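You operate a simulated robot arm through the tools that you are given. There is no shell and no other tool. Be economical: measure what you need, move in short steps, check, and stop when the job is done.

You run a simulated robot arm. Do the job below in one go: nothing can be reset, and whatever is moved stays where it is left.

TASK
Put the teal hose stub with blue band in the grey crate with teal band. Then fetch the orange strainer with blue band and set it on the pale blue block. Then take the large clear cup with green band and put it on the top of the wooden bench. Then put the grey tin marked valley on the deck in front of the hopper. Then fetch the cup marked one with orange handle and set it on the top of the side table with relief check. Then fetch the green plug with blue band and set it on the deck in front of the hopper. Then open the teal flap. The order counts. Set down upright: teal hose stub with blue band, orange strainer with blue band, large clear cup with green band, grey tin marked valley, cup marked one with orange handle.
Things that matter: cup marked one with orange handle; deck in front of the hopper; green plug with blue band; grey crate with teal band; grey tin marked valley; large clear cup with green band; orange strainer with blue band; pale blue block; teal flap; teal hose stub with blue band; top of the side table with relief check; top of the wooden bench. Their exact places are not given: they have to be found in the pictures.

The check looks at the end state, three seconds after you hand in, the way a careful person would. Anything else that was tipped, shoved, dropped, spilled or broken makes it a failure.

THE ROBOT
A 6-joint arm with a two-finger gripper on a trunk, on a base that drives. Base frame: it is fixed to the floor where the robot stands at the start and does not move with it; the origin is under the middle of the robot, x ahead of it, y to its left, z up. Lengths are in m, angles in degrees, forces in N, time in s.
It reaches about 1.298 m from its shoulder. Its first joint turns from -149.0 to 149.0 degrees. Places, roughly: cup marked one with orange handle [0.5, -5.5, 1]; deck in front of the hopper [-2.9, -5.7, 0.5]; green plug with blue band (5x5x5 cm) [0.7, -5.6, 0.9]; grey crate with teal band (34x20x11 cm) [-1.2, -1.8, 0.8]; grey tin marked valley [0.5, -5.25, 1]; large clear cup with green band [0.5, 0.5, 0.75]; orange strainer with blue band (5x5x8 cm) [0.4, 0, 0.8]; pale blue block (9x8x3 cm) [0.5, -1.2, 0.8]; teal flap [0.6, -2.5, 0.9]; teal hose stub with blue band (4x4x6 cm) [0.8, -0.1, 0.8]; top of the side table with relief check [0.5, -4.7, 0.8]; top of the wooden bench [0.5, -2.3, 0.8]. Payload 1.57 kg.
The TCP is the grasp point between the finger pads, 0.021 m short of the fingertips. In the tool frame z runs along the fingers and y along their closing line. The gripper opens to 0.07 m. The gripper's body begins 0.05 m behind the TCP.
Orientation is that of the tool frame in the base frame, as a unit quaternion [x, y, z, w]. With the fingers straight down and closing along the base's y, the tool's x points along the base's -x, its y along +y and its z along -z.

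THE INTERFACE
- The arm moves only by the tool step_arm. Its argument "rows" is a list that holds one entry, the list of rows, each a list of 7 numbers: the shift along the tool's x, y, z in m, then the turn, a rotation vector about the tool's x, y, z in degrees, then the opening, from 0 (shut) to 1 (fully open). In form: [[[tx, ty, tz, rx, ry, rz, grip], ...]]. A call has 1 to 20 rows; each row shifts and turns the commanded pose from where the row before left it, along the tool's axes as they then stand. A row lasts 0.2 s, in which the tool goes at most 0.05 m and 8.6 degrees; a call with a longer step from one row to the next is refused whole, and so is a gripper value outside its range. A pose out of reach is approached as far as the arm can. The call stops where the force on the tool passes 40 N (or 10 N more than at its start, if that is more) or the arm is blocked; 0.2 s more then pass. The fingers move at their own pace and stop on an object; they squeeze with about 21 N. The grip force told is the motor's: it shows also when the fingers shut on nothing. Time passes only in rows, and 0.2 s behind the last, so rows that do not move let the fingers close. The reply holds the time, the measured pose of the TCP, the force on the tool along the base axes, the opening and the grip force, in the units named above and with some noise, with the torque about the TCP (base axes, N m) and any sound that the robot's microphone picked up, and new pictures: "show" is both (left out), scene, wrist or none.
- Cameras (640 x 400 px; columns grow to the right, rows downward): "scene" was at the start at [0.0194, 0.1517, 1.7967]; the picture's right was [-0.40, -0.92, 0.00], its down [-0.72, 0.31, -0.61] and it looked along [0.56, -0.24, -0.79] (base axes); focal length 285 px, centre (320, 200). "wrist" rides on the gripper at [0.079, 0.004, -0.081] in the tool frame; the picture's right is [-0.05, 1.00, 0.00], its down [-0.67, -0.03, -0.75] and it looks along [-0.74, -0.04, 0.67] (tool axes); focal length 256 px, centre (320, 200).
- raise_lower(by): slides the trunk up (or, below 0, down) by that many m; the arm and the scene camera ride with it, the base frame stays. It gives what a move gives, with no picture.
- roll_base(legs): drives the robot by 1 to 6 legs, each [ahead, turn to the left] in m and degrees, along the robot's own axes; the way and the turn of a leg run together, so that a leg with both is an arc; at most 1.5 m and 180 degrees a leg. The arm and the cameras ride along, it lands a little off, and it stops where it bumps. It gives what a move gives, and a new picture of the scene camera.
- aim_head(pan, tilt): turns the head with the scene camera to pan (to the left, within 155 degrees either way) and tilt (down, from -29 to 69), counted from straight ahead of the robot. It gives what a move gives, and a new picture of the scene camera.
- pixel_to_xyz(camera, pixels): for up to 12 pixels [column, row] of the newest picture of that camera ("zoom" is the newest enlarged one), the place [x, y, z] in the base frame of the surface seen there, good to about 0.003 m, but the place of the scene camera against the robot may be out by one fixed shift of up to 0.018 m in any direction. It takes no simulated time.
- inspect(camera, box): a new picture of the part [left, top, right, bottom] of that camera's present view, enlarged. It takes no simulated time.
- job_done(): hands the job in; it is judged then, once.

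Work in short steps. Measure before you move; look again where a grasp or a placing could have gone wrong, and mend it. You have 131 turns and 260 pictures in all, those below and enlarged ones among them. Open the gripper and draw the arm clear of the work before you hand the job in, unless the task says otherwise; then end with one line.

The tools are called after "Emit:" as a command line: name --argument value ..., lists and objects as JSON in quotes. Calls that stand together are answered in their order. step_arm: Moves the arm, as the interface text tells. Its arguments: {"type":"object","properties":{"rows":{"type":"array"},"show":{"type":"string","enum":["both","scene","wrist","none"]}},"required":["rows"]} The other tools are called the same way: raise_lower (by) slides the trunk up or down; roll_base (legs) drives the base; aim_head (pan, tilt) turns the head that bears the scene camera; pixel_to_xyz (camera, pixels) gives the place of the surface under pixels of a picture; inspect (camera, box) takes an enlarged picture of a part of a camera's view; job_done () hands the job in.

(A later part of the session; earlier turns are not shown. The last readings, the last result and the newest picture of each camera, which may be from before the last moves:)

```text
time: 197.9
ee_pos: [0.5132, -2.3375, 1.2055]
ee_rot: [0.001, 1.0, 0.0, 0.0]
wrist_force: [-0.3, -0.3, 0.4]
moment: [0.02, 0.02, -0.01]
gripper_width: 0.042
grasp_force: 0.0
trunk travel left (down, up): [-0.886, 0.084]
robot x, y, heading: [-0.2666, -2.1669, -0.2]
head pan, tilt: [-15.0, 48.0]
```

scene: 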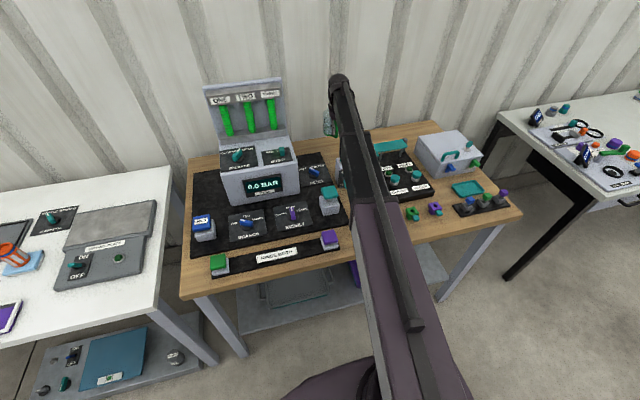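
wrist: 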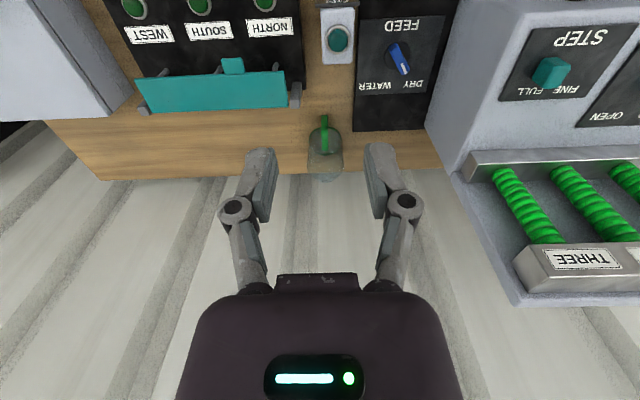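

The cup stands upright on the bench. I tuck the arm and drive down the aisle towards the side table and counter.

Emit:
step_arm --rows '[[[0.045, 0, 0, 0, 0, 0, 0.6], [0.045, 0, 0, 0, 0, 0, 0.6], [0.045, 0, 0, 0, 0, 0, 1], [0.045, 0.04, 0, 0, 0, 0, 1], [0.0, 0.045, 0, 0, 0, 0, 1], [0.0, 0.045, 0, 0, 0, 0, 1]]]' --show "none"

Emit:
roll_base --legs '[[-0.22, 0], [0, -89], [1.5, 0], [0.8, 0]]'

Emit:
aim_head --pan 30 --tilt 35

```text
refused: row 4 steps farther than a row can; nothing moved
```

```text
time: 218.8
ee_pos: [-0.5079, -5.2342, 1.2038]
ee_rot: [0.685, 0.729, 0.0, 0.0]
wrist_force: [0.5, -1.1, 0.9]
moment: [0.0, -0.01, 0.01]
gripper_width: 0.0418
grasp_force: 0.1
trunk travel left (down, up): [-0.886, 0.084]
robot x, y, heading: [-0.3895, -4.4467, -87.0]
head pan, tilt: [-15.0, 48.0]
```

scene: 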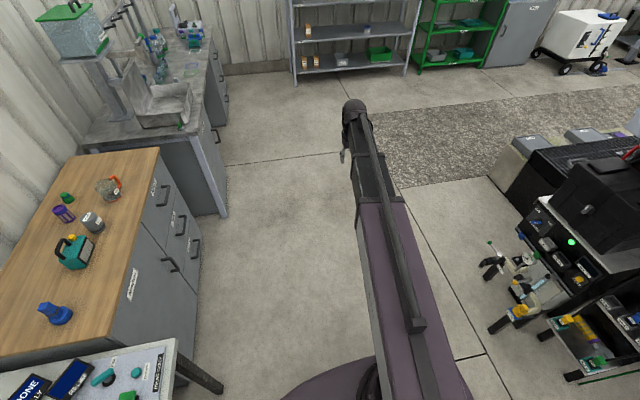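

```text
time: 219.9
ee_pos: [-0.5089, -5.2336, 1.204]
ee_rot: [0.685, 0.729, 0.0, -0.001]
wrist_force: [-0.5, -0.2, -0.5]
moment: [0.0, 0.01, -0.01]
gripper_width: 0.042
grasp_force: 0.0
trunk travel left (down, up): [-0.886, 0.084]
robot x, y, heading: [-0.3858, -4.4466, -86.8]
head pan, tilt: [30.0, 35.0]
```

scene: 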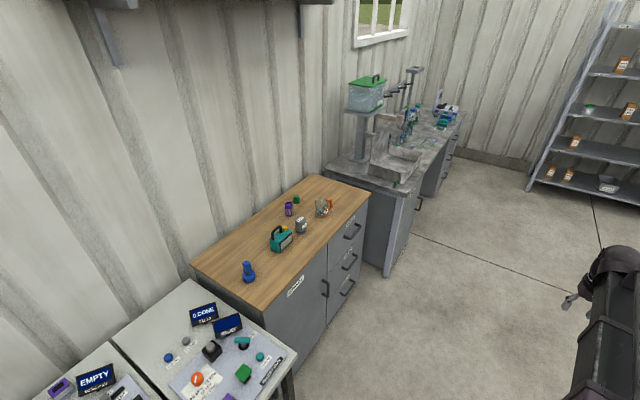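

The wooden cabinet carries a tin, cups and a green plug. I enlarge it and the nearer white tables to find "relief check".

Emit:
inspect --camera "scene" --box '[220, 170, 380, 300]'

Emit:
inspect --camera "scene" --box '[30, 270, 310, 400]'

Emit:
pixel_to_xyz --camera "scene" --pixels '[[301, 222], [296, 199], [322, 206], [289, 209], [281, 240], [248, 270], [370, 192], [310, 178], [270, 305], [200, 268], [240, 320], [295, 352]]'

Emit:
aim_head --pan 75 --tilt 45

```text
3.08 times, centred on (300, 235) of scene
```

zoom: 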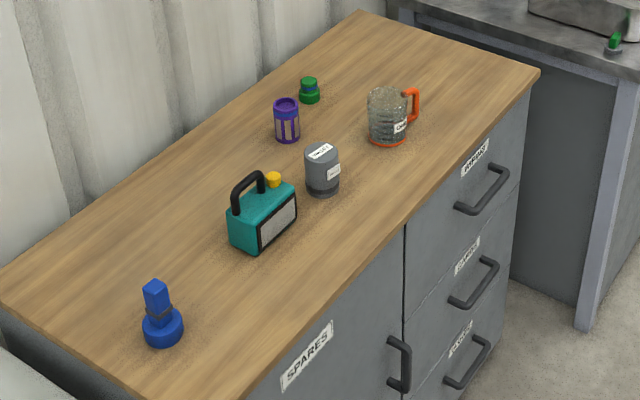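

```text
2.29 times, centred on (170, 335) of scene
```

zoom: 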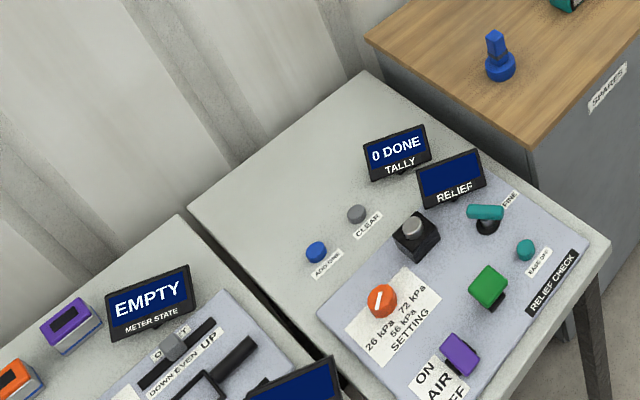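

```text
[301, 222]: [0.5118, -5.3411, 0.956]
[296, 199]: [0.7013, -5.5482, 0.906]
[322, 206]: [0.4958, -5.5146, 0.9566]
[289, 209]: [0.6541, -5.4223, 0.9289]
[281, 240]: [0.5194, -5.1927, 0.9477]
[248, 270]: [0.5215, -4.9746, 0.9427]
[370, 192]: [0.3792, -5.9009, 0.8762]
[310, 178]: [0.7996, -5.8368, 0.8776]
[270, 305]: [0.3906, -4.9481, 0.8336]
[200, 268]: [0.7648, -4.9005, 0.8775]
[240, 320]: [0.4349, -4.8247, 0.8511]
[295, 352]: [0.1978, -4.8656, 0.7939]
```

```text
time: 221.1
ee_pos: [-0.509, -5.2348, 1.2052]
ee_rot: [0.684, 0.73, 0.0, 0.0]
wrist_force: [-0.5, 0.2, 0.5]
moment: [-0.03, 0.0, -0.03]
gripper_width: 0.042
grasp_force: 0.1
trunk travel left (down, up): [-0.886, 0.084]
robot x, y, heading: [-0.3894, -4.4437, -86.8]
head pan, tilt: [75.0, 45.0]
```

scene: 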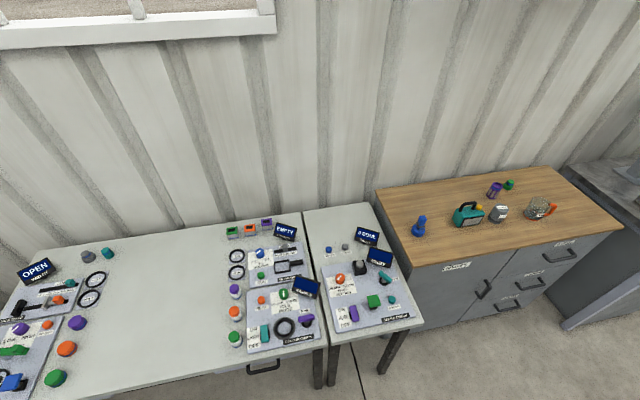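

The tin is at (500,213) and the mug with orange handle at (540,208). I enlarge for labels, and look toward the hopper at [-2.9,-5.7].

Emit:
inspect --camera "scene" --box '[440, 170, 580, 250]'

Emit:
aim_head --pan -66 --tilt 25

Emit:
pixel_to_xyz --camera "scene" --pixels '[[320, 100], [320, 150], [320, 200], [200, 150], [440, 150], [380, 120]]'

```text
4.57 times, centred on (510, 210) of scene
```

zoom: 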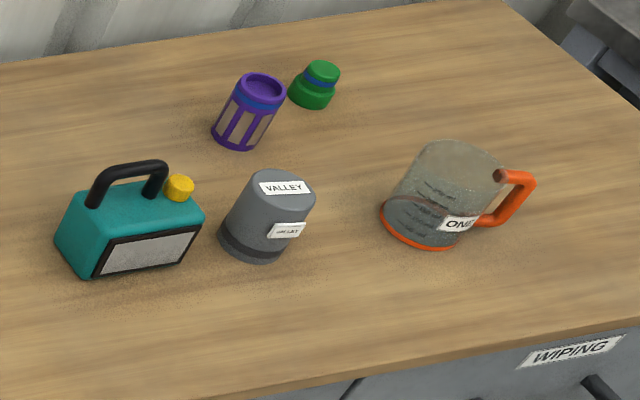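

```text
time: 223.3
ee_pos: [-0.5076, -5.2349, 1.2055]
ee_rot: [0.684, 0.729, -0.001, 0.0]
wrist_force: [0.3, -0.8, -0.1]
moment: [0.02, 0.01, -0.02]
gripper_width: 0.0419
grasp_force: 0.2
trunk travel left (down, up): [-0.886, 0.084]
robot x, y, heading: [-0.3877, -4.4463, -86.6]
head pan, tilt: [-66.0, 25.0]
```

scene: 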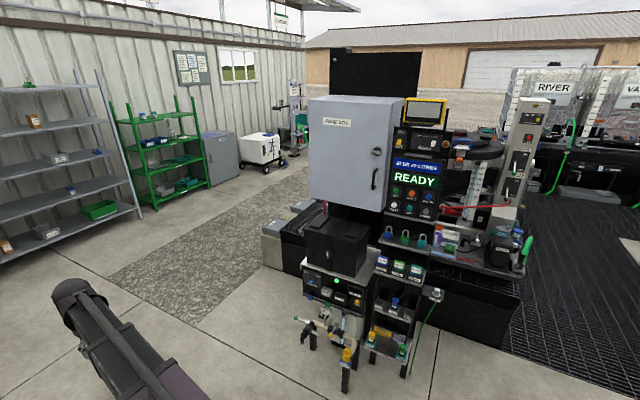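

```text
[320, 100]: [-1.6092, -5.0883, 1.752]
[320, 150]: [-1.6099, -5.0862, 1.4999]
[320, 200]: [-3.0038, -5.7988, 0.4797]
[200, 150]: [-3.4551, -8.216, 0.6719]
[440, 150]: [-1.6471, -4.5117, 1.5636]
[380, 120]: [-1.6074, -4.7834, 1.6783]
```

Labels confirm VALLEY tin and ONE mug. I drive to y≈-5.2 and turn to face the cabinet for the tin.

Emit:
roll_base --legs '[[0.78, 0], [0, 87]]'

Emit:
step_arm --rows '[[[0, 0, 0, 0, 0, 0, 1]]]' --show "wrist"

```text
time: 233.8
ee_pos: [0.4409, -5.37, 1.2047]
ee_rot: [-0.01, 1.0, 0.0, 0.001]
wrist_force: [0.7, -1.1, 1.8]
moment: [0.04, -0.04, 0.03]
gripper_width: 0.042
grasp_force: 0.1
trunk travel left (down, up): [-0.886, 0.084]
robot x, y, heading: [-0.3432, -5.1959, 0.1]
head pan, tilt: [-66.0, 25.0]
```

scene: 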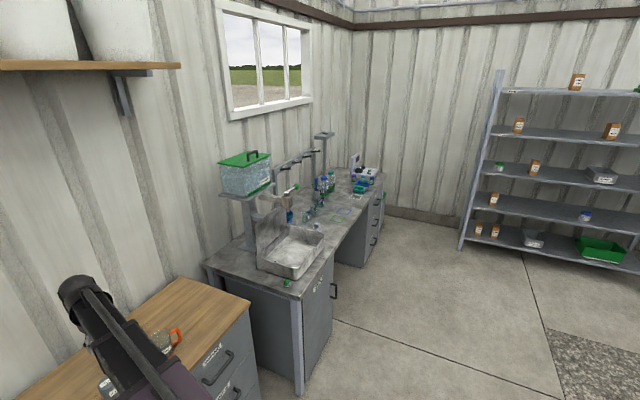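

```text
time: 234.2
ee_pos: [0.441, -5.3688, 1.206]
ee_rot: [-0.01, 1.0, -0.001, 0.0]
wrist_force: [-0.2, 0.2, -0.2]
moment: [0.0, 0.03, -0.02]
gripper_width: 0.0697
grasp_force: 0.1
trunk travel left (down, up): [-0.886, 0.084]
robot x, y, heading: [-0.3431, -5.1961, 0.3]
head pan, tilt: [-66.0, 25.0]
```

wrist: 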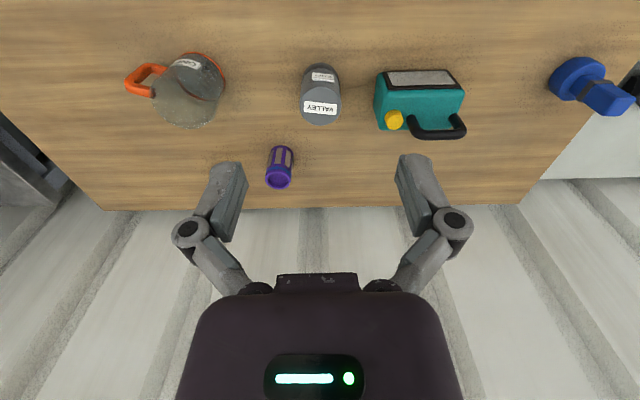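

The tin's top is around wrist (320,108). I measure its rim, and the mug's handle too.

Emit:
pixel_to_xyz --camera "wrist" --pixels '[[321, 122], [301, 106], [340, 106], [321, 92], [303, 80], [338, 80], [321, 67], [132, 80], [150, 68], [160, 95], [380, 100], [290, 178]]'

Emit:
inspect --camera "wrist" --box '[260, 50, 380, 150]'

```text
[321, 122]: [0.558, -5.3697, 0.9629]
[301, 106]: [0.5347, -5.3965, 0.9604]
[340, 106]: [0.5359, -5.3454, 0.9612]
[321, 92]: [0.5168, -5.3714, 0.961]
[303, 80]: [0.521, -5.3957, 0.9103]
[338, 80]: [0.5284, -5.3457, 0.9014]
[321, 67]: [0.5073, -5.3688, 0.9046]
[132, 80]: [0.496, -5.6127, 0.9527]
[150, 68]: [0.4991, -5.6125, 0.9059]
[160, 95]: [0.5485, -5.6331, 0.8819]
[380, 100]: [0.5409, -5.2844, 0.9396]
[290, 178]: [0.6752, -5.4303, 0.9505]
```

```text
4.00 times, centred on (320, 100) of wrist
```

zoom: 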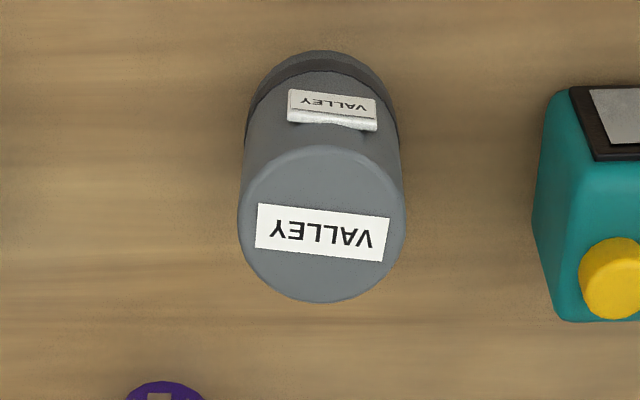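

Tin centre (0.534,-5.370), diameter 0.053, top 0.961. I position, lower to z≈0.93 and grip.

Emit:
step_arm --rows '[[[-0.031, -0.001, 0, 0, 0, 0, 1], [-0.031, -0.001, 0, 0, 0, 0, 1], [-0.031, -0.001, 0, 0, 0, 0, 1], [0, 0, 0, 0, 0, 0, 1], [0, 0, 0, 0, 0, 0, 1]]]' --show "none"

Emit:
raise_lower --by -0.275

Emit:
step_arm --rows '[[[0, 0, 0, 0, 0, 0, 0.5], [0, 0, 0, 0, 0, 0, 0], [0, 0, 0, 0, 0, 0, 0], [0, 0, 0, 0, 0, 0, 0]]]' --show "wrist"

```text
time: 235.4
ee_pos: [0.5366, -5.3678, 1.2047]
ee_rot: [-0.01, 1.0, 0.0, -0.001]
wrist_force: [-0.5, -0.5, -0.5]
moment: [-0.02, 0.0, 0.01]
gripper_width: 0.07
grasp_force: 0.1
trunk travel left (down, up): [-0.886, 0.084]
robot x, y, heading: [-0.3424, -5.1964, 0.1]
head pan, tilt: [-66.0, 25.0]
```

```text
time: 238.2
ee_pos: [0.5349, -5.3688, 0.93]
ee_rot: [-0.009, 1.0, -0.001, 0.001]
wrist_force: [0.5, -0.4, -0.1]
moment: [0.01, 0.0, 0.02]
gripper_width: 0.0701
grasp_force: 0.0
trunk travel left (down, up): [-0.611, 0.359]
robot x, y, heading: [-0.3427, -5.1982, 0.0]
head pan, tilt: [-66.0, 25.0]
```

```text
time: 239.2
ee_pos: [0.5352, -5.3695, 0.93]
ee_rot: [-0.009, 1.0, 0.0, 0.0]
wrist_force: [0.4, -1.4, 4.0]
moment: [-0.06, -0.01, -0.02]
gripper_width: 0.0572
grasp_force: 21.0
trunk travel left (down, up): [-0.611, 0.359]
robot x, y, heading: [-0.3429, -5.1946, 0.4]
head pan, tilt: [-66.0, 25.0]
```

wrist: 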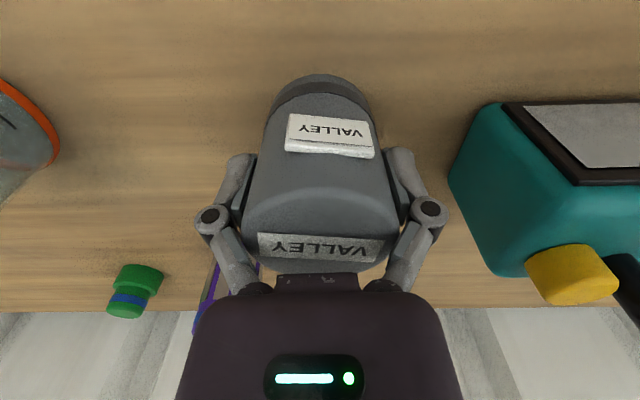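

Tin held (0.0572). I raise, tuck the arm and drive around towards the south side of the machine to find the hopper deck.

Emit:
raise_lower --by 0.29

Emit:
step_arm --rows '[[[0.045, 0, 0, 0, 0, 0, 0], [0.045, 0, 0, 0, 0, 0, 0], [0.045, 0, 0, 0, 0, 0, 0], [0.045, 0, 0, 0, 0, 0, 0], [0.045, 0, 0, 0, 0, 0, 0], [0, 0, 0, 0, 0, 0, 0]]]' --show "none"

Emit:
roll_base --legs '[[0, -131], [1.3, 0]]'

Emit:
aim_head --pan -35 --tilt 28

```text
time: 242.1
ee_pos: [0.5369, -5.3681, 1.2202]
ee_rot: [-0.01, 1.0, -0.001, 0.0]
wrist_force: [-0.2, 0.6, -1.9]
moment: [0.0, -0.01, -0.01]
gripper_width: 0.0565
grasp_force: 20.8
trunk travel left (down, up): [-0.901, 0.069]
robot x, y, heading: [-0.3412, -5.1986, 0.4]
head pan, tilt: [-66.0, 25.0]
```

```text
time: 243.5
ee_pos: [0.3135, -5.3741, 1.2192]
ee_rot: [-0.009, 1.0, 0.0, 0.0]
wrist_force: [0.0, 0.0, -1.9]
moment: [0.01, 0.02, 0.0]
gripper_width: 0.0571
grasp_force: 20.3
trunk travel left (down, up): [-0.901, 0.069]
robot x, y, heading: [-0.3416, -5.196, 0.1]
head pan, tilt: [-66.0, 25.0]
```

```text
time: 259.7
ee_pos: [-1.7311, -6.5939, 1.2198]
ee_rot: [0.902, 0.432, 0.0, 0.0]
wrist_force: [-0.7, 0.7, -1.6]
moment: [0.02, 0.0, 0.01]
gripper_width: 0.0568
grasp_force: 21.1
trunk travel left (down, up): [-0.901, 0.069]
robot x, y, heading: [-1.1732, -6.2086, -130.1]
head pan, tilt: [-66.0, 25.0]
```

scene: 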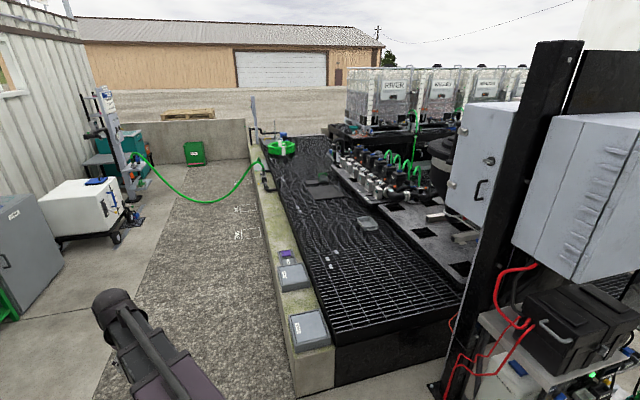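

```text
time: 260.6
ee_pos: [-1.7303, -6.5945, 1.2194]
ee_rot: [0.902, 0.432, 0.0, 0.0]
wrist_force: [1.0, -0.1, -1.6]
moment: [0.04, 0.0, 0.0]
gripper_width: 0.0568
grasp_force: 21.4
trunk travel left (down, up): [-0.901, 0.069]
robot x, y, heading: [-1.1745, -6.2074, -130.3]
head pan, tilt: [-35.0, 28.0]
```

scene: 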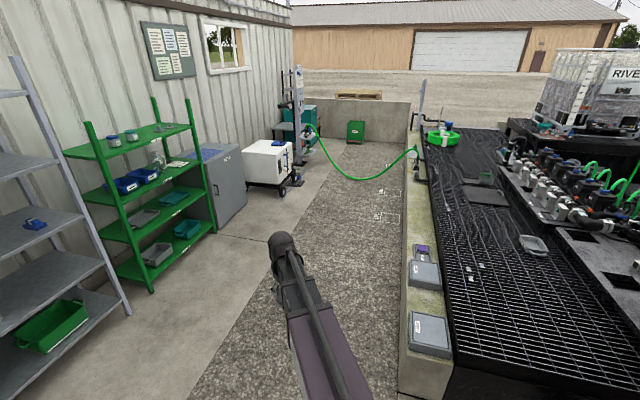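

The hopper deck region [-2.9,-5.7] is in the black grated area to the right. I aim there and enlarge.

Emit:
aim_head --pan -68 --tilt 33

Emit:
inspect --camera "scene" --box '[240, 60, 480, 260]'

Emit:
pixel_to_xyz --camera "scene" --pixels '[[320, 150], [340, 190], [380, 150], [400, 190], [300, 200], [300, 130], [440, 190], [350, 250], [280, 270], [400, 230], [310, 300], [290, 240]]'

```text
time: 261.6
ee_pos: [-1.7317, -6.5939, 1.2194]
ee_rot: [0.902, 0.432, -0.001, -0.001]
wrist_force: [0.0, -0.4, -1.4]
moment: [0.0, 0.02, 0.0]
gripper_width: 0.0569
grasp_force: 21.3
trunk travel left (down, up): [-0.901, 0.069]
robot x, y, heading: [-1.1723, -6.2067, -130.0]
head pan, tilt: [-68.0, 33.0]
```

scene: 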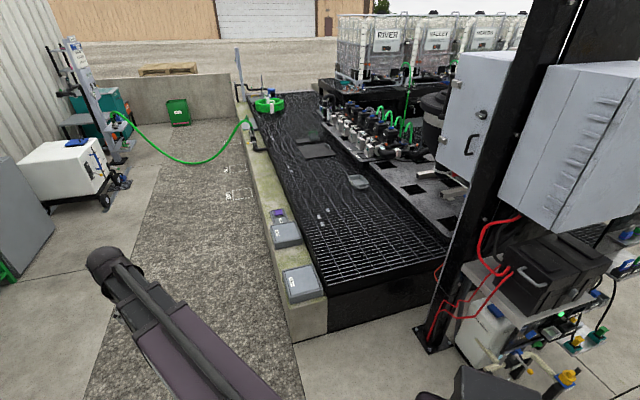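

```text
2.00 times, centred on (360, 160) of scene
```

zoom: 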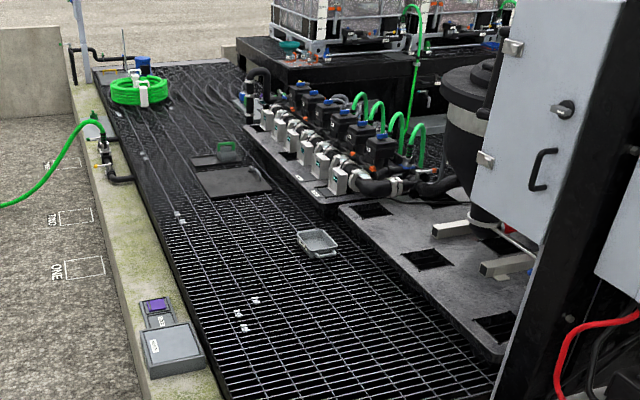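

```text
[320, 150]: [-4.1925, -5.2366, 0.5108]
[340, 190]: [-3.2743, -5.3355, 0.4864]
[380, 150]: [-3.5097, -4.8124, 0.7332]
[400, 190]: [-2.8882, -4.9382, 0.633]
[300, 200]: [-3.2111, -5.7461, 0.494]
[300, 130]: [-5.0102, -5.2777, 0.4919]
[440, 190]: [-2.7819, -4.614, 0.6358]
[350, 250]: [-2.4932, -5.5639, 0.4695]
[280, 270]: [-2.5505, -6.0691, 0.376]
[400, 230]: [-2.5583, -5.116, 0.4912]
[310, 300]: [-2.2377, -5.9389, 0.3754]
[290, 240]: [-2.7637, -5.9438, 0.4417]
```

The black grating (z≈0.48) between the curb and the hopper platform fits the stated deck. I measure its near edge, the post and the floor there.

Emit:
pixel_to_xyz --camera "scene" --pixels '[[335, 290], [440, 250], [430, 345], [350, 335], [330, 320], [385, 270], [420, 255], [360, 200], [310, 155], [300, 290], [345, 370], [300, 375]]'

Emit:
inspect --camera "scene" --box '[310, 190, 450, 300]'

```text
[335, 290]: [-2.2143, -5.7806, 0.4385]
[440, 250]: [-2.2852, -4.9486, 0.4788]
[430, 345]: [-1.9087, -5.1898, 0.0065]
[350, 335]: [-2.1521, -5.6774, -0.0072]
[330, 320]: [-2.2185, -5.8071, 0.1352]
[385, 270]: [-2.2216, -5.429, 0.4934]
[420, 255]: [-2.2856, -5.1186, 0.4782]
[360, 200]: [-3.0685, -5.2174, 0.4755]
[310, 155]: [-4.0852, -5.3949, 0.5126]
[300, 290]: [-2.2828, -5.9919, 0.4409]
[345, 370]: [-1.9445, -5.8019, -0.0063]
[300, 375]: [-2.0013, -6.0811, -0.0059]
```

```text
3.64 times, centred on (380, 245) of scene
```

zoom: 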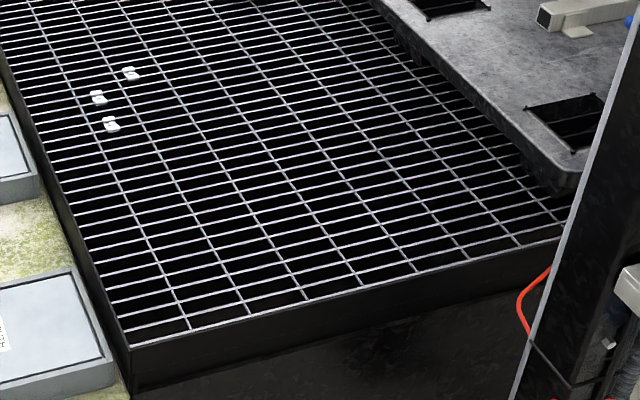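

I plan to stand near (-1.65,-6.08) facing the deck's near end (face at x≈-2.22), keeping away from the post at (-1.9,-5.19).

Emit:
roll_base --legs '[[0, -65], [0.5, 0]]'

Emit:
aim_head --pan 10 --tilt 50

```text
time: 269.3
ee_pos: [-2.2227, -5.7169, 1.2186]
ee_rot: [0.991, -0.13, 0.0, 0.0]
wrist_force: [0.2, -0.8, -1.2]
moment: [-0.02, -0.05, -0.02]
gripper_width: 0.0566
grasp_force: 21.5
trunk travel left (down, up): [-0.901, 0.069]
robot x, y, heading: [-1.6415, -6.0648, 164.6]
head pan, tilt: [-68.0, 33.0]
```

scene: 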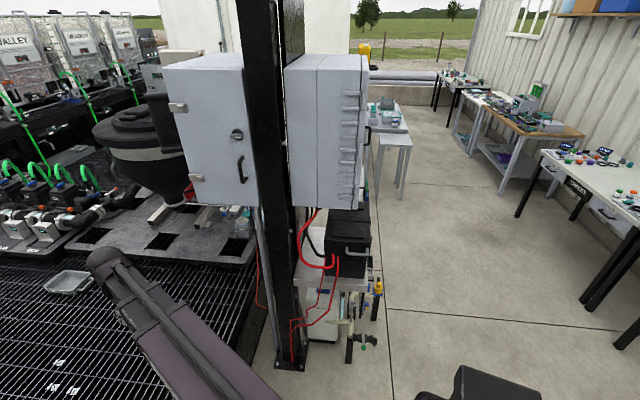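

```text
time: 270.8
ee_pos: [-2.2244, -5.7188, 1.2197]
ee_rot: [0.992, -0.129, 0.0, 0.001]
wrist_force: [-0.3, 0.5, -1.0]
moment: [-0.02, 0.0, -0.01]
gripper_width: 0.0568
grasp_force: 20.7
trunk travel left (down, up): [-0.901, 0.069]
robot x, y, heading: [-1.6422, -6.0652, 164.3]
head pan, tilt: [10.0, 50.0]
```

scene: 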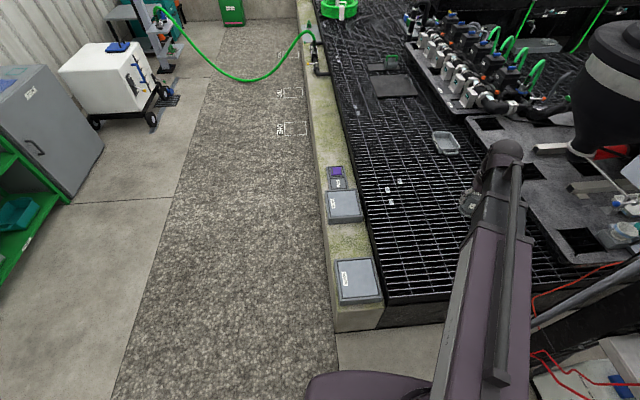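

I enlarge the grating region in front of the hopper to look at the bars and white marks near (393,190).

Emit:
inspect --camera "scene" --box '[340, 120, 480, 240]'

Emit:
pixel_to_xyz --camera "zoom" --pixels '[[240, 180], [260, 220], [280, 260], [300, 300], [240, 300], [320, 220], [360, 240], [210, 240], [470, 70], [200, 330], [300, 340], [300, 180]]'

```text
3.33 times, centred on (410, 180) of scene
```

zoom: 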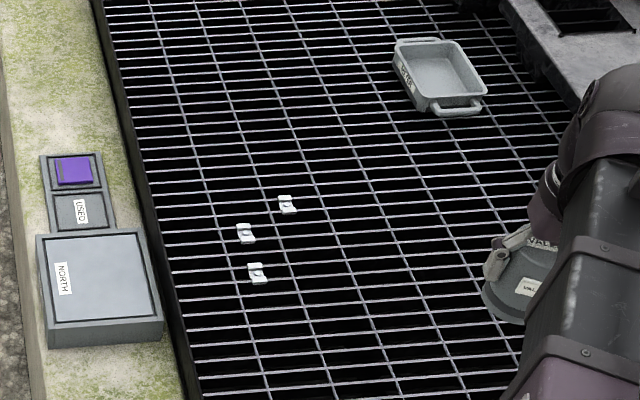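

```text
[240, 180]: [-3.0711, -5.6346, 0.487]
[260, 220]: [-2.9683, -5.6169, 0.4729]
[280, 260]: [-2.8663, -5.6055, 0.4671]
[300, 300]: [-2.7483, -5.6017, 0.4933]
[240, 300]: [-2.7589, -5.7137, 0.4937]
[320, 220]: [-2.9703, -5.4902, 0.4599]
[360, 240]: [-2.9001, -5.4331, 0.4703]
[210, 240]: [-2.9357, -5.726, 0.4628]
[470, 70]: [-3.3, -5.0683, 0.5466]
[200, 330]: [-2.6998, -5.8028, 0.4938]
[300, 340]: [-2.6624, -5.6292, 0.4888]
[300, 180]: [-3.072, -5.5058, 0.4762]
```

Bars run along y at about 3.9 cm pitch with tops at z≈0.494. I square the tool, move to about (-2.56,-5.61) and lower partway to see the bars with the wrist camera.

Emit:
step_arm --rows '[[[0, 0, 0, 0, 0, -7.5, 0], [0, 0, 0, 0, 0, -7.5, 0], [-0.042, -0.0135, 0, 0, 0, 0, 0], [-0.042, -0.0135, 0, 0, 0, 0, 0], [-0.042, -0.0135, 0, 0, 0, 0, 0], [-0.042, -0.0135, 0, 0, 0, 0, 0], [-0.042, -0.0135, 0, 0, 0, 0, 0], [-0.042, -0.0135, 0, 0, 0, 0, 0], [-0.042, -0.0135, 0, 0, 0, 0, 0], [-0.042, -0.0135, 0, 0, 0, 0, 0], [0, 0, 0, 0, 0, 0, 0]]]' --show "none"

Emit:
raise_lower --by -0.45

Emit:
step_arm --rows '[[[0, 0, 0, 0, 0, 0, 0]]]' --show "both"

```text
time: 273.2
ee_pos: [-2.558, -5.6111, 1.221]
ee_rot: [1.0, 0.001, 0.001, 0.0]
wrist_force: [0.1, -1.1, -1.7]
moment: [0.0, 0.02, 0.05]
gripper_width: 0.057
grasp_force: 21.2
trunk travel left (down, up): [-0.901, 0.069]
robot x, y, heading: [-1.6435, -6.0679, 164.5]
head pan, tilt: [10.0, 50.0]
```

```text
refused: -0.45 is not a number from -0.4 to 0.4
```

```text
time: 273.6
ee_pos: [-2.5598, -5.6115, 1.2206]
ee_rot: [1.0, 0.001, 0.0, 0.0]
wrist_force: [-0.4, 0.1, -1.4]
moment: [0.03, 0.02, 0.0]
gripper_width: 0.0572
grasp_force: 20.9
trunk travel left (down, up): [-0.901, 0.069]
robot x, y, heading: [-1.6404, -6.0675, 164.5]
head pan, tilt: [10.0, 50.0]
```

scene: 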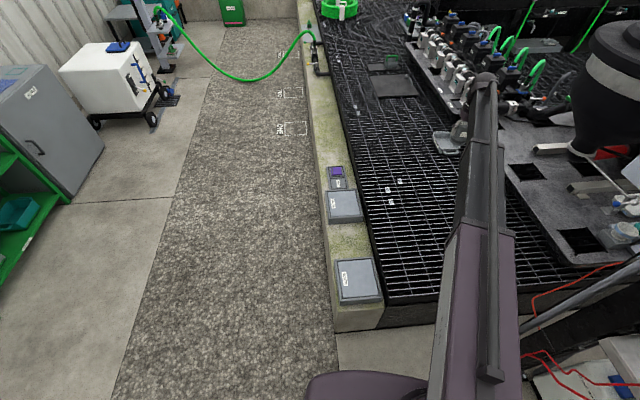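
wrist: 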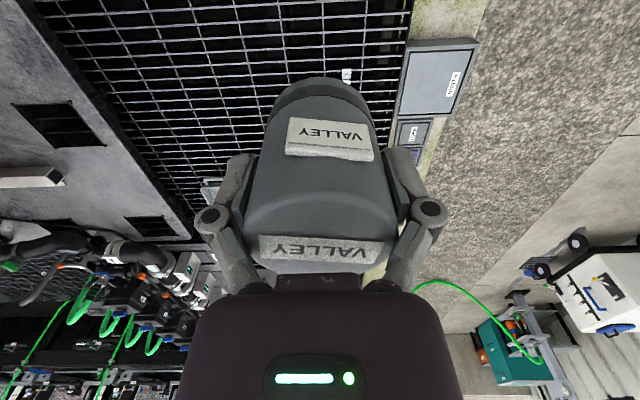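

Refused for being too large a slide; I lower in two parts to z≈0.62.

Emit:
raise_lower --by -0.4

Emit:
raise_lower --by -0.2

Emit:
step_arm --rows '[[[0, 0, 0, 0, 0, 0, 0]]]' --show "both"

```text
time: 277.5
ee_pos: [-2.5605, -5.6108, 0.8195]
ee_rot: [1.0, 0.001, 0.0, 0.0]
wrist_force: [-0.7, -0.7, -0.8]
moment: [0.0, -0.02, 0.0]
gripper_width: 0.0567
grasp_force: 21.1
trunk travel left (down, up): [-0.501, 0.469]
robot x, y, heading: [-1.6385, -6.0661, 164.3]
head pan, tilt: [10.0, 50.0]
```

```text
time: 279.6
ee_pos: [-2.5597, -5.6104, 0.6198]
ee_rot: [1.0, 0.001, 0.0, 0.0]
wrist_force: [-0.2, -0.2, -1.4]
moment: [-0.02, 0.0, -0.03]
gripper_width: 0.0565
grasp_force: 20.9
trunk travel left (down, up): [-0.301, 0.669]
robot x, y, heading: [-1.6438, -6.07, 164.5]
head pan, tilt: [10.0, 50.0]
```

```text
time: 280.0
ee_pos: [-2.5601, -5.6119, 0.6184]
ee_rot: [1.0, 0.002, 0.0, 0.0]
wrist_force: [-0.3, 0.3, -1.6]
moment: [-0.01, -0.01, 0.03]
gripper_width: 0.0571
grasp_force: 20.8
trunk travel left (down, up): [-0.301, 0.669]
robot x, y, heading: [-1.6414, -6.0659, 164.3]
head pan, tilt: [10.0, 50.0]
```

scene: 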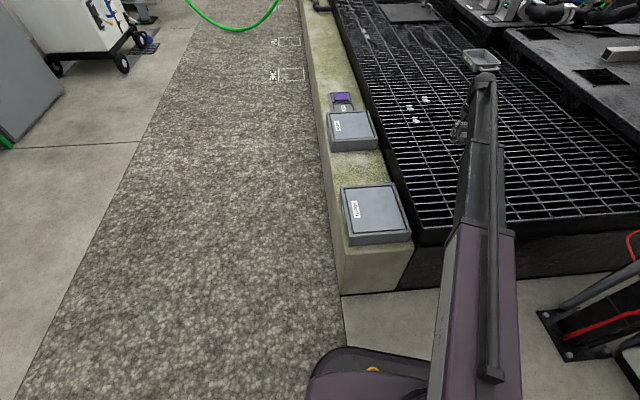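
wrist: 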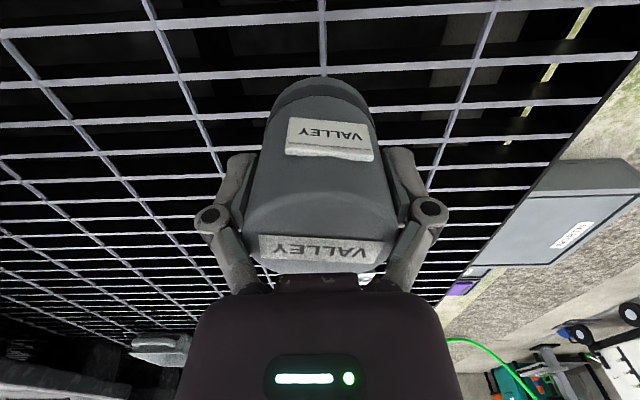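

The bars are real. I measure bar positions beside the tin.

Emit:
pixel_to_xyz --camera "wrist" --pixels '[[240, 18], [230, 73], [228, 112], [420, 8], [430, 66], [430, 104], [430, 139], [200, 146], [420, 168], [240, 45], [320, 30], [190, 180]]'

```text
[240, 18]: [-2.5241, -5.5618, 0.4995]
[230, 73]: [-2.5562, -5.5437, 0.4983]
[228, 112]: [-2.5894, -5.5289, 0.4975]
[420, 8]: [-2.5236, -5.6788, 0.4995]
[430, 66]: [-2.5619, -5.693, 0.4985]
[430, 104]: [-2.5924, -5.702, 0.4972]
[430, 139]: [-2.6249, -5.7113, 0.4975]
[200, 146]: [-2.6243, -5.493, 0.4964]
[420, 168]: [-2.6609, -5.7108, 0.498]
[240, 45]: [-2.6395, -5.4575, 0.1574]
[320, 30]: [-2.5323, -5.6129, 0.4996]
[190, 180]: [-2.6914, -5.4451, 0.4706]
```

Bars at x≈-2.559 and -2.591 (pitch 0.033), top z 0.4985. I centre between them at x=-2.575 and lower to just above.

Emit:
step_arm --rows '[[[-0.015, 0, 0, 0, 0, 0, 0], [0, 0, 0, 0, 0, 0, 0]]]' --show "none"

Emit:
raise_lower --by -0.067

Emit:
raise_lower --by -0.003

Emit:
raise_lower --by -0.002

```text
time: 280.6
ee_pos: [-2.5752, -5.6116, 0.6193]
ee_rot: [1.0, 0.001, 0.0, 0.0]
wrist_force: [0.0, -0.2, -1.5]
moment: [-0.04, 0.0, 0.0]
gripper_width: 0.057
grasp_force: 20.7
trunk travel left (down, up): [-0.301, 0.669]
robot x, y, heading: [-1.6462, -6.0642, 164.3]
head pan, tilt: [10.0, 50.0]
```

```text
time: 281.7
ee_pos: [-2.5755, -5.6111, 0.5519]
ee_rot: [1.0, 0.001, -0.001, 0.0]
wrist_force: [0.2, -0.2, -1.1]
moment: [0.02, 0.01, 0.04]
gripper_width: 0.0569
grasp_force: 21.0
trunk travel left (down, up): [-0.234, 0.736]
robot x, y, heading: [-1.6418, -6.0678, 164.5]
head pan, tilt: [10.0, 50.0]
```

```text
time: 282.2
ee_pos: [-2.5754, -5.6116, 0.5492]
ee_rot: [1.0, 0.001, 0.0, -0.001]
wrist_force: [-0.3, -0.1, -1.7]
moment: [0.0, -0.02, -0.01]
gripper_width: 0.0568
grasp_force: 21.3
trunk travel left (down, up): [-0.231, 0.739]
robot x, y, heading: [-1.6403, -6.0687, 164.2]
head pan, tilt: [10.0, 50.0]
```

```text
time: 282.7
ee_pos: [-2.5744, -5.6121, 0.5491]
ee_rot: [1.0, 0.0, 0.0, -0.001]
wrist_force: [-0.5, 0.4, 3.2]
moment: [-0.01, 0.07, 0.0]
gripper_width: 0.0568
grasp_force: 20.1
trunk travel left (down, up): [-0.229, 0.741]
robot x, y, heading: [-1.6425, -6.0657, 164.4]
head pan, tilt: [10.0, 50.0]
```

Contact (3 N). I release and raise, then look.

Emit:
step_arm --rows '[[[0, 0, 0, 0, 0, 0, 0.9], [0, 0, 0, 0, 0, 0, 1], [0, 0, 0, 0, 0, 0, 1]]]' --show "none"

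Emit:
raise_lower --by 0.2

Emit:
step_arm --rows '[[[0.045, 0, 0, 0, 0, 0, 1], [0.045, 0, 0, 0, 0, 0, 1], [0, 0, 0, 0, 0, 0, 1]]]' --show "wrist"

```text
time: 283.5
ee_pos: [-2.5745, -5.6111, 0.5484]
ee_rot: [1.0, 0.001, 0.0, 0.001]
wrist_force: [0.3, -0.4, 0.1]
moment: [0.01, 0.0, 0.01]
gripper_width: 0.07
grasp_force: 0.0
trunk travel left (down, up): [-0.229, 0.741]
robot x, y, heading: [-1.6456, -6.065, 164.1]
head pan, tilt: [10.0, 50.0]
```

```text
time: 285.7
ee_pos: [-2.5754, -5.6112, 0.7482]
ee_rot: [1.0, 0.001, 0.0, -0.001]
wrist_force: [-0.2, -0.1, 0.8]
moment: [0.01, 0.01, 0.01]
gripper_width: 0.07
grasp_force: 0.1
trunk travel left (down, up): [-0.429, 0.541]
robot x, y, heading: [-1.6423, -6.0721, 164.4]
head pan, tilt: [10.0, 50.0]
```

```text
time: 286.5
ee_pos: [-2.4854, -5.6135, 0.7484]
ee_rot: [1.0, 0.001, -0.001, 0.0]
wrist_force: [0.1, -0.2, 0.9]
moment: [0.0, 0.01, 0.06]
gripper_width: 0.07
grasp_force: 0.0
trunk travel left (down, up): [-0.429, 0.541]
robot x, y, heading: [-1.6416, -6.0662, 164.6]
head pan, tilt: [10.0, 50.0]
```

wrist: 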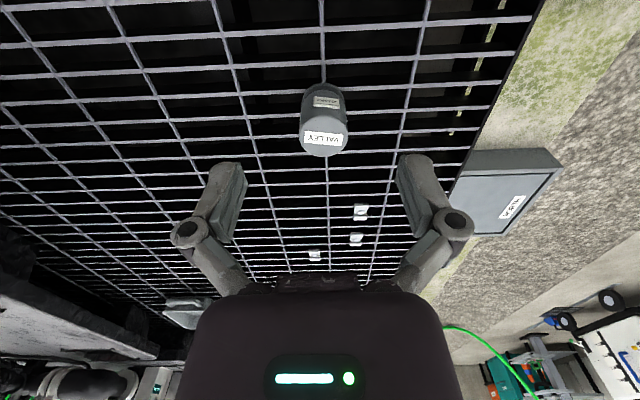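

The tin stands upright on the grating. I raise the trunk, tuck in, and retrace to the cabinet for the mug.

Emit:
raise_lower --by 0.4

Emit:
raise_lower --by 0.07

Emit:
step_arm --rows '[[[0.045, 0, 0, 0, 0, 0, 1], [0.045, 0, 0, 0, 0, 0, 1], [0.045, 0, 0, 0, 0, 0, 1], [0.045, 0, 0, 0, 0, 0, 1], [0.045, 0, 0, 0, 0, 0, 1]]]' --show "none"

Emit:
roll_base --legs '[[-0.5, 0], [0, 65.5], [-1.36, 0], [0, 130]]'

Emit:
aim_head --pan -20 --tilt 50

```text
time: 290.3
ee_pos: [-2.4851, -5.6122, 1.1484]
ee_rot: [1.0, 0.001, -0.001, 0.0]
wrist_force: [-0.2, 0.4, -0.7]
moment: [-0.01, 0.03, 0.02]
gripper_width: 0.0699
grasp_force: 0.1
trunk travel left (down, up): [-0.829, 0.141]
robot x, y, heading: [-1.6429, -6.0687, 164.6]
head pan, tilt: [10.0, 50.0]
```

```text
time: 291.4
ee_pos: [-2.4866, -5.6126, 1.2184]
ee_rot: [1.0, 0.002, 0.0, 0.0]
wrist_force: [0.0, 0.0, -0.8]
moment: [-0.02, 0.0, 0.01]
gripper_width: 0.0699
grasp_force: 0.0
trunk travel left (down, up): [-0.899, 0.071]
robot x, y, heading: [-1.6449, -6.0668, 164.3]
head pan, tilt: [10.0, 50.0]
```

```text
time: 292.6
ee_pos: [-2.2574, -5.612, 1.2177]
ee_rot: [1.0, 0.002, -0.001, 0.0]
wrist_force: [0.5, 0.6, 0.6]
moment: [-0.02, 0.0, 0.01]
gripper_width: 0.07
grasp_force: 0.1
trunk travel left (down, up): [-0.899, 0.071]
robot x, y, heading: [-1.6395, -6.067, 164.6]
head pan, tilt: [10.0, 50.0]
```

```text
time: 316.4
ee_pos: [0.4501, -5.4765, 1.2178]
ee_rot: [-0.106, 0.994, -0.001, 0.0]
wrist_force: [0.3, 0.3, 0.0]
moment: [0.0, 0.02, -0.02]
gripper_width: 0.0701
grasp_force: 0.0
trunk travel left (down, up): [-0.899, 0.071]
robot x, y, heading: [-0.2433, -5.1251, -4.0]
head pan, tilt: [10.0, 50.0]
```

scene: 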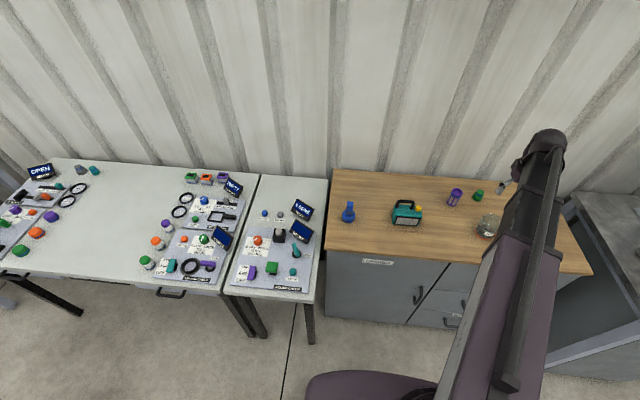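

```text
time: 317.3
ee_pos: [0.4493, -5.4769, 1.2181]
ee_rot: [-0.107, 0.994, 0.0, -0.001]
wrist_force: [0.4, -0.2, -0.3]
moment: [0.03, 0.0, 0.05]
gripper_width: 0.07
grasp_force: 0.1
trunk travel left (down, up): [-0.899, 0.071]
robot x, y, heading: [-0.2444, -5.1295, -4.3]
head pan, tilt: [-20.0, 50.0]
```

scene: 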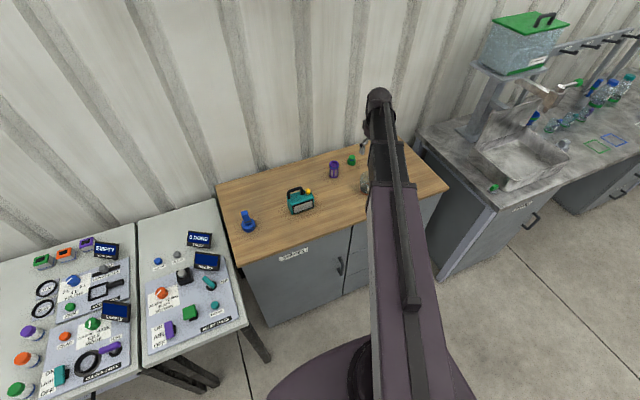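

I move the wrist nearer the mug (handle near (0.497,-5.613)) and look.

Emit:
step_arm --rows '[[[0.02, -0.04, 0, 0, 0, 0, 1], [0.02, -0.04, 0, 0, 0, 0, 1], [0.02, -0.04, 0, 0, 0, 0, 1]]]' --show "none"

Emit:
raise_lower --by -0.09

Emit:
step_arm --rows '[[[0, 0, 0, 0, 0, 0, 1]]]' --show "wrist"

```text
time: 318.1
ee_pos: [0.4144, -5.6098, 1.2171]
ee_rot: [-0.107, 0.994, 0.0, -0.001]
wrist_force: [-0.1, -0.6, -0.4]
moment: [0.02, -0.02, 0.02]
gripper_width: 0.0701
grasp_force: 0.0
trunk travel left (down, up): [-0.899, 0.071]
robot x, y, heading: [-0.2425, -5.127, -4.0]
head pan, tilt: [-20.0, 50.0]
```

```text
time: 319.4
ee_pos: [0.4136, -5.6082, 1.1277]
ee_rot: [-0.107, 0.994, 0.0, 0.0]
wrist_force: [0.3, 1.0, 0.2]
moment: [0.0, -0.01, -0.03]
gripper_width: 0.07
grasp_force: 0.0
trunk travel left (down, up): [-0.809, 0.161]
robot x, y, heading: [-0.2478, -5.1264, -4.1]
head pan, tilt: [-20.0, 50.0]
```

```text
time: 319.8
ee_pos: [0.4135, -5.6083, 1.1264]
ee_rot: [-0.106, 0.994, 0.0, 0.001]
wrist_force: [-0.7, 0.7, -0.8]
moment: [-0.01, -0.02, 0.01]
gripper_width: 0.07
grasp_force: 0.1
trunk travel left (down, up): [-0.809, 0.161]
robot x, y, heading: [-0.242, -5.1226, -4.0]
head pan, tilt: [-20.0, 50.0]
```

wrist: 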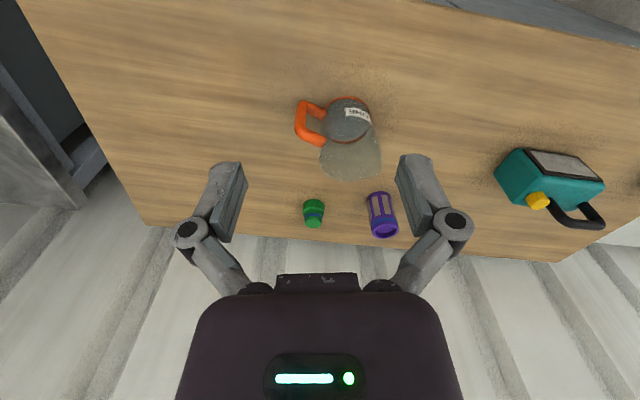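

Emit:
inspect --camera "wrist" --box '[280, 80, 400, 190]'

Emit:
pixel_to_xyz --camera "wrist" --pixels '[[300, 118], [297, 128], [306, 136], [315, 140], [322, 142], [303, 105], [314, 104], [322, 110], [346, 98], [370, 117], [330, 115], [316, 218]]'

```text
3.64 times, centred on (340, 135) of wrist
```

zoom: 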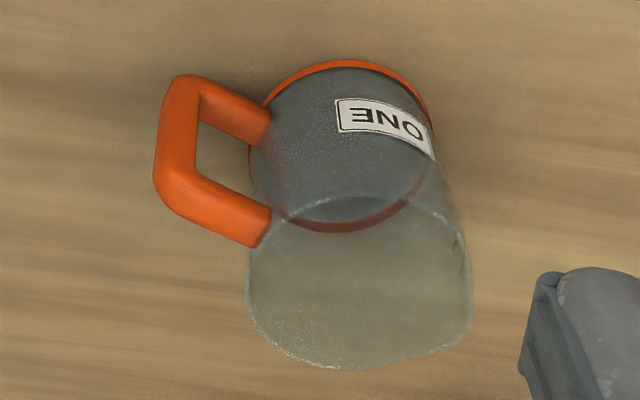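

```text
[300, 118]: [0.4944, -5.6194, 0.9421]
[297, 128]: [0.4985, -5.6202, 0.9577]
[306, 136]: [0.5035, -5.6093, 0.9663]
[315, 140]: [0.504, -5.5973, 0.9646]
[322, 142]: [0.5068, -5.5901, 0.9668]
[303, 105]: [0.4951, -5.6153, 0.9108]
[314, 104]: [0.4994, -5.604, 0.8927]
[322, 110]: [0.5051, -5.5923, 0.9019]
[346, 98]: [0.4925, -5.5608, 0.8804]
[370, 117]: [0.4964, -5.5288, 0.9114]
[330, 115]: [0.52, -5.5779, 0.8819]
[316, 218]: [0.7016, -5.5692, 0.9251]
```

Mug handle: outer bar near (0.500,-5.616), z 0.90–0.966. I move over it and turn −58° about tool z so the tool lines up with the handle.

Emit:
step_arm --rows '[[[-0.043, -0.011, 0, 0, 0, 0, 1], [-0.043, -0.011, 0, 0, 0, 0, 1], [0, 0, 0, 0, 0, -8.3, 1], [0, 0, 0, 0, 0, -8.3, 1], [0, 0, 0, 0, 0, -8.3, 1], [0, 0, 0, 0, 0, -8.3, 1], [0, 0, 0, 0, 0, -8.3, 1], [0, 0, 0, 0, 0, -8.3, 1], [0, 0, 0, 0, 0, -8.3, 1], [0, 0, 0, 0, 0, 0, 1]]]' --show "wrist"

Emit:
inspect --camera "wrist" --box '[270, 5, 370, 160]'

```text
time: 322.0
ee_pos: [0.5024, -5.6117, 1.1276]
ee_rot: [-0.577, 0.817, 0.0, 0.0]
wrist_force: [0.2, 0.2, 0.2]
moment: [-0.01, 0.0, 0.01]
gripper_width: 0.0702
grasp_force: 0.0
trunk travel left (down, up): [-0.809, 0.161]
robot x, y, heading: [-0.2425, -5.1305, -4.0]
head pan, tilt: [-20.0, 50.0]
```

wrist: 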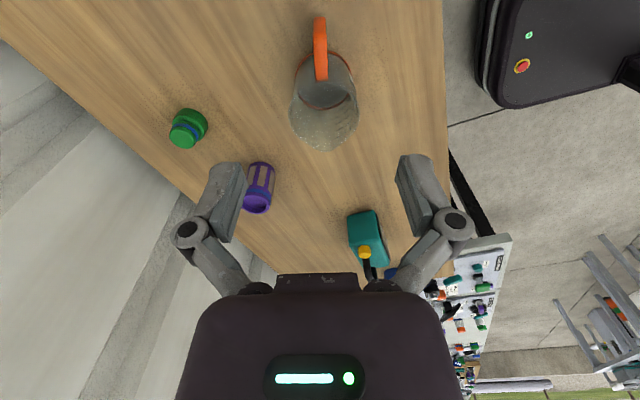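

```text
2.58 times, centred on (320, 82) of wrist
```

zoom: 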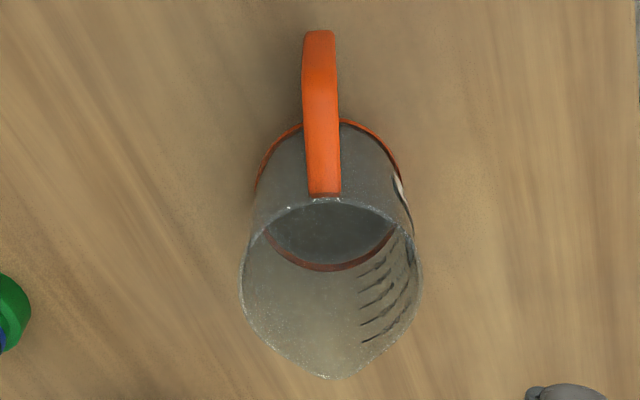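

Well aligned. I measure the handle along its length.

Emit:
pixel_to_xyz --camera "wrist" --pixels '[[319, 20], [319, 32], [320, 45], [321, 60], [322, 76], [316, 45], [326, 45]]'

```text
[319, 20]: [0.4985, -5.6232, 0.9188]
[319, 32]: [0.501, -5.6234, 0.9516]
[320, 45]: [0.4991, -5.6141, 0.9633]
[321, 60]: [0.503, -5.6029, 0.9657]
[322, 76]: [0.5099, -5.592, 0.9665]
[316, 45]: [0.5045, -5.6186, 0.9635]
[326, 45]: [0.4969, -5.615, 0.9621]
```

I trim the angle by −4.4°, lower to z≈0.939 and close on the handle.

Emit:
step_arm --rows '[[[0.002, 0, 0, 0, 0, -4.4, 0.8], [0, 0, 0, 0, 0, 0, 0.8]]]' --show "none"

Emit:
raise_lower --by -0.189

Emit:
step_arm --rows '[[[0, 0, 0, 0, 0, 0, 0.3], [0, 0, 0, 0, 0, 0, 0], [0, 0, 0, 0, 0, 0, 0], [0, 0, 0, 0, 0, 0, 0]]]' --show "wrist"

```text
time: 322.6
ee_pos: [0.5023, -5.6148, 1.1282]
ee_rot: [-0.607, 0.795, 0.0, 0.0]
wrist_force: [-0.1, 0.6, -0.3]
moment: [-0.03, 0.01, 0.01]
gripper_width: 0.0561
grasp_force: 0.1
trunk travel left (down, up): [-0.809, 0.161]
robot x, y, heading: [-0.246, -5.1286, -4.1]
head pan, tilt: [-20.0, 50.0]
```

```text
time: 324.6
ee_pos: [0.5019, -5.6138, 0.9393]
ee_rot: [-0.607, 0.794, 0.0, 0.0]
wrist_force: [0.3, -0.3, -0.4]
moment: [0.04, -0.01, 0.01]
gripper_width: 0.0558
grasp_force: 0.0
trunk travel left (down, up): [-0.62, 0.35]
robot x, y, heading: [-0.2482, -5.1283, -3.8]
head pan, tilt: [-20.0, 50.0]
```

```text
time: 325.6
ee_pos: [0.5029, -5.6133, 0.9394]
ee_rot: [-0.607, 0.795, 0.0, 0.0]
wrist_force: [-0.1, -0.6, 1.9]
moment: [-0.02, 0.02, -0.02]
gripper_width: 0.0104
grasp_force: 21.1
trunk travel left (down, up): [-0.62, 0.35]
robot x, y, heading: [-0.2479, -5.1254, -3.8]
head pan, tilt: [-20.0, 50.0]
```

wrist: 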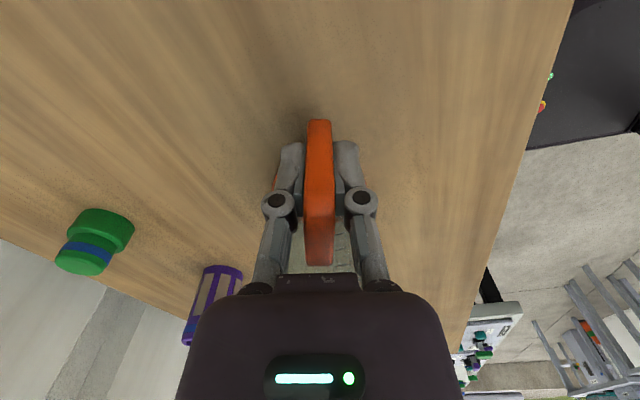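

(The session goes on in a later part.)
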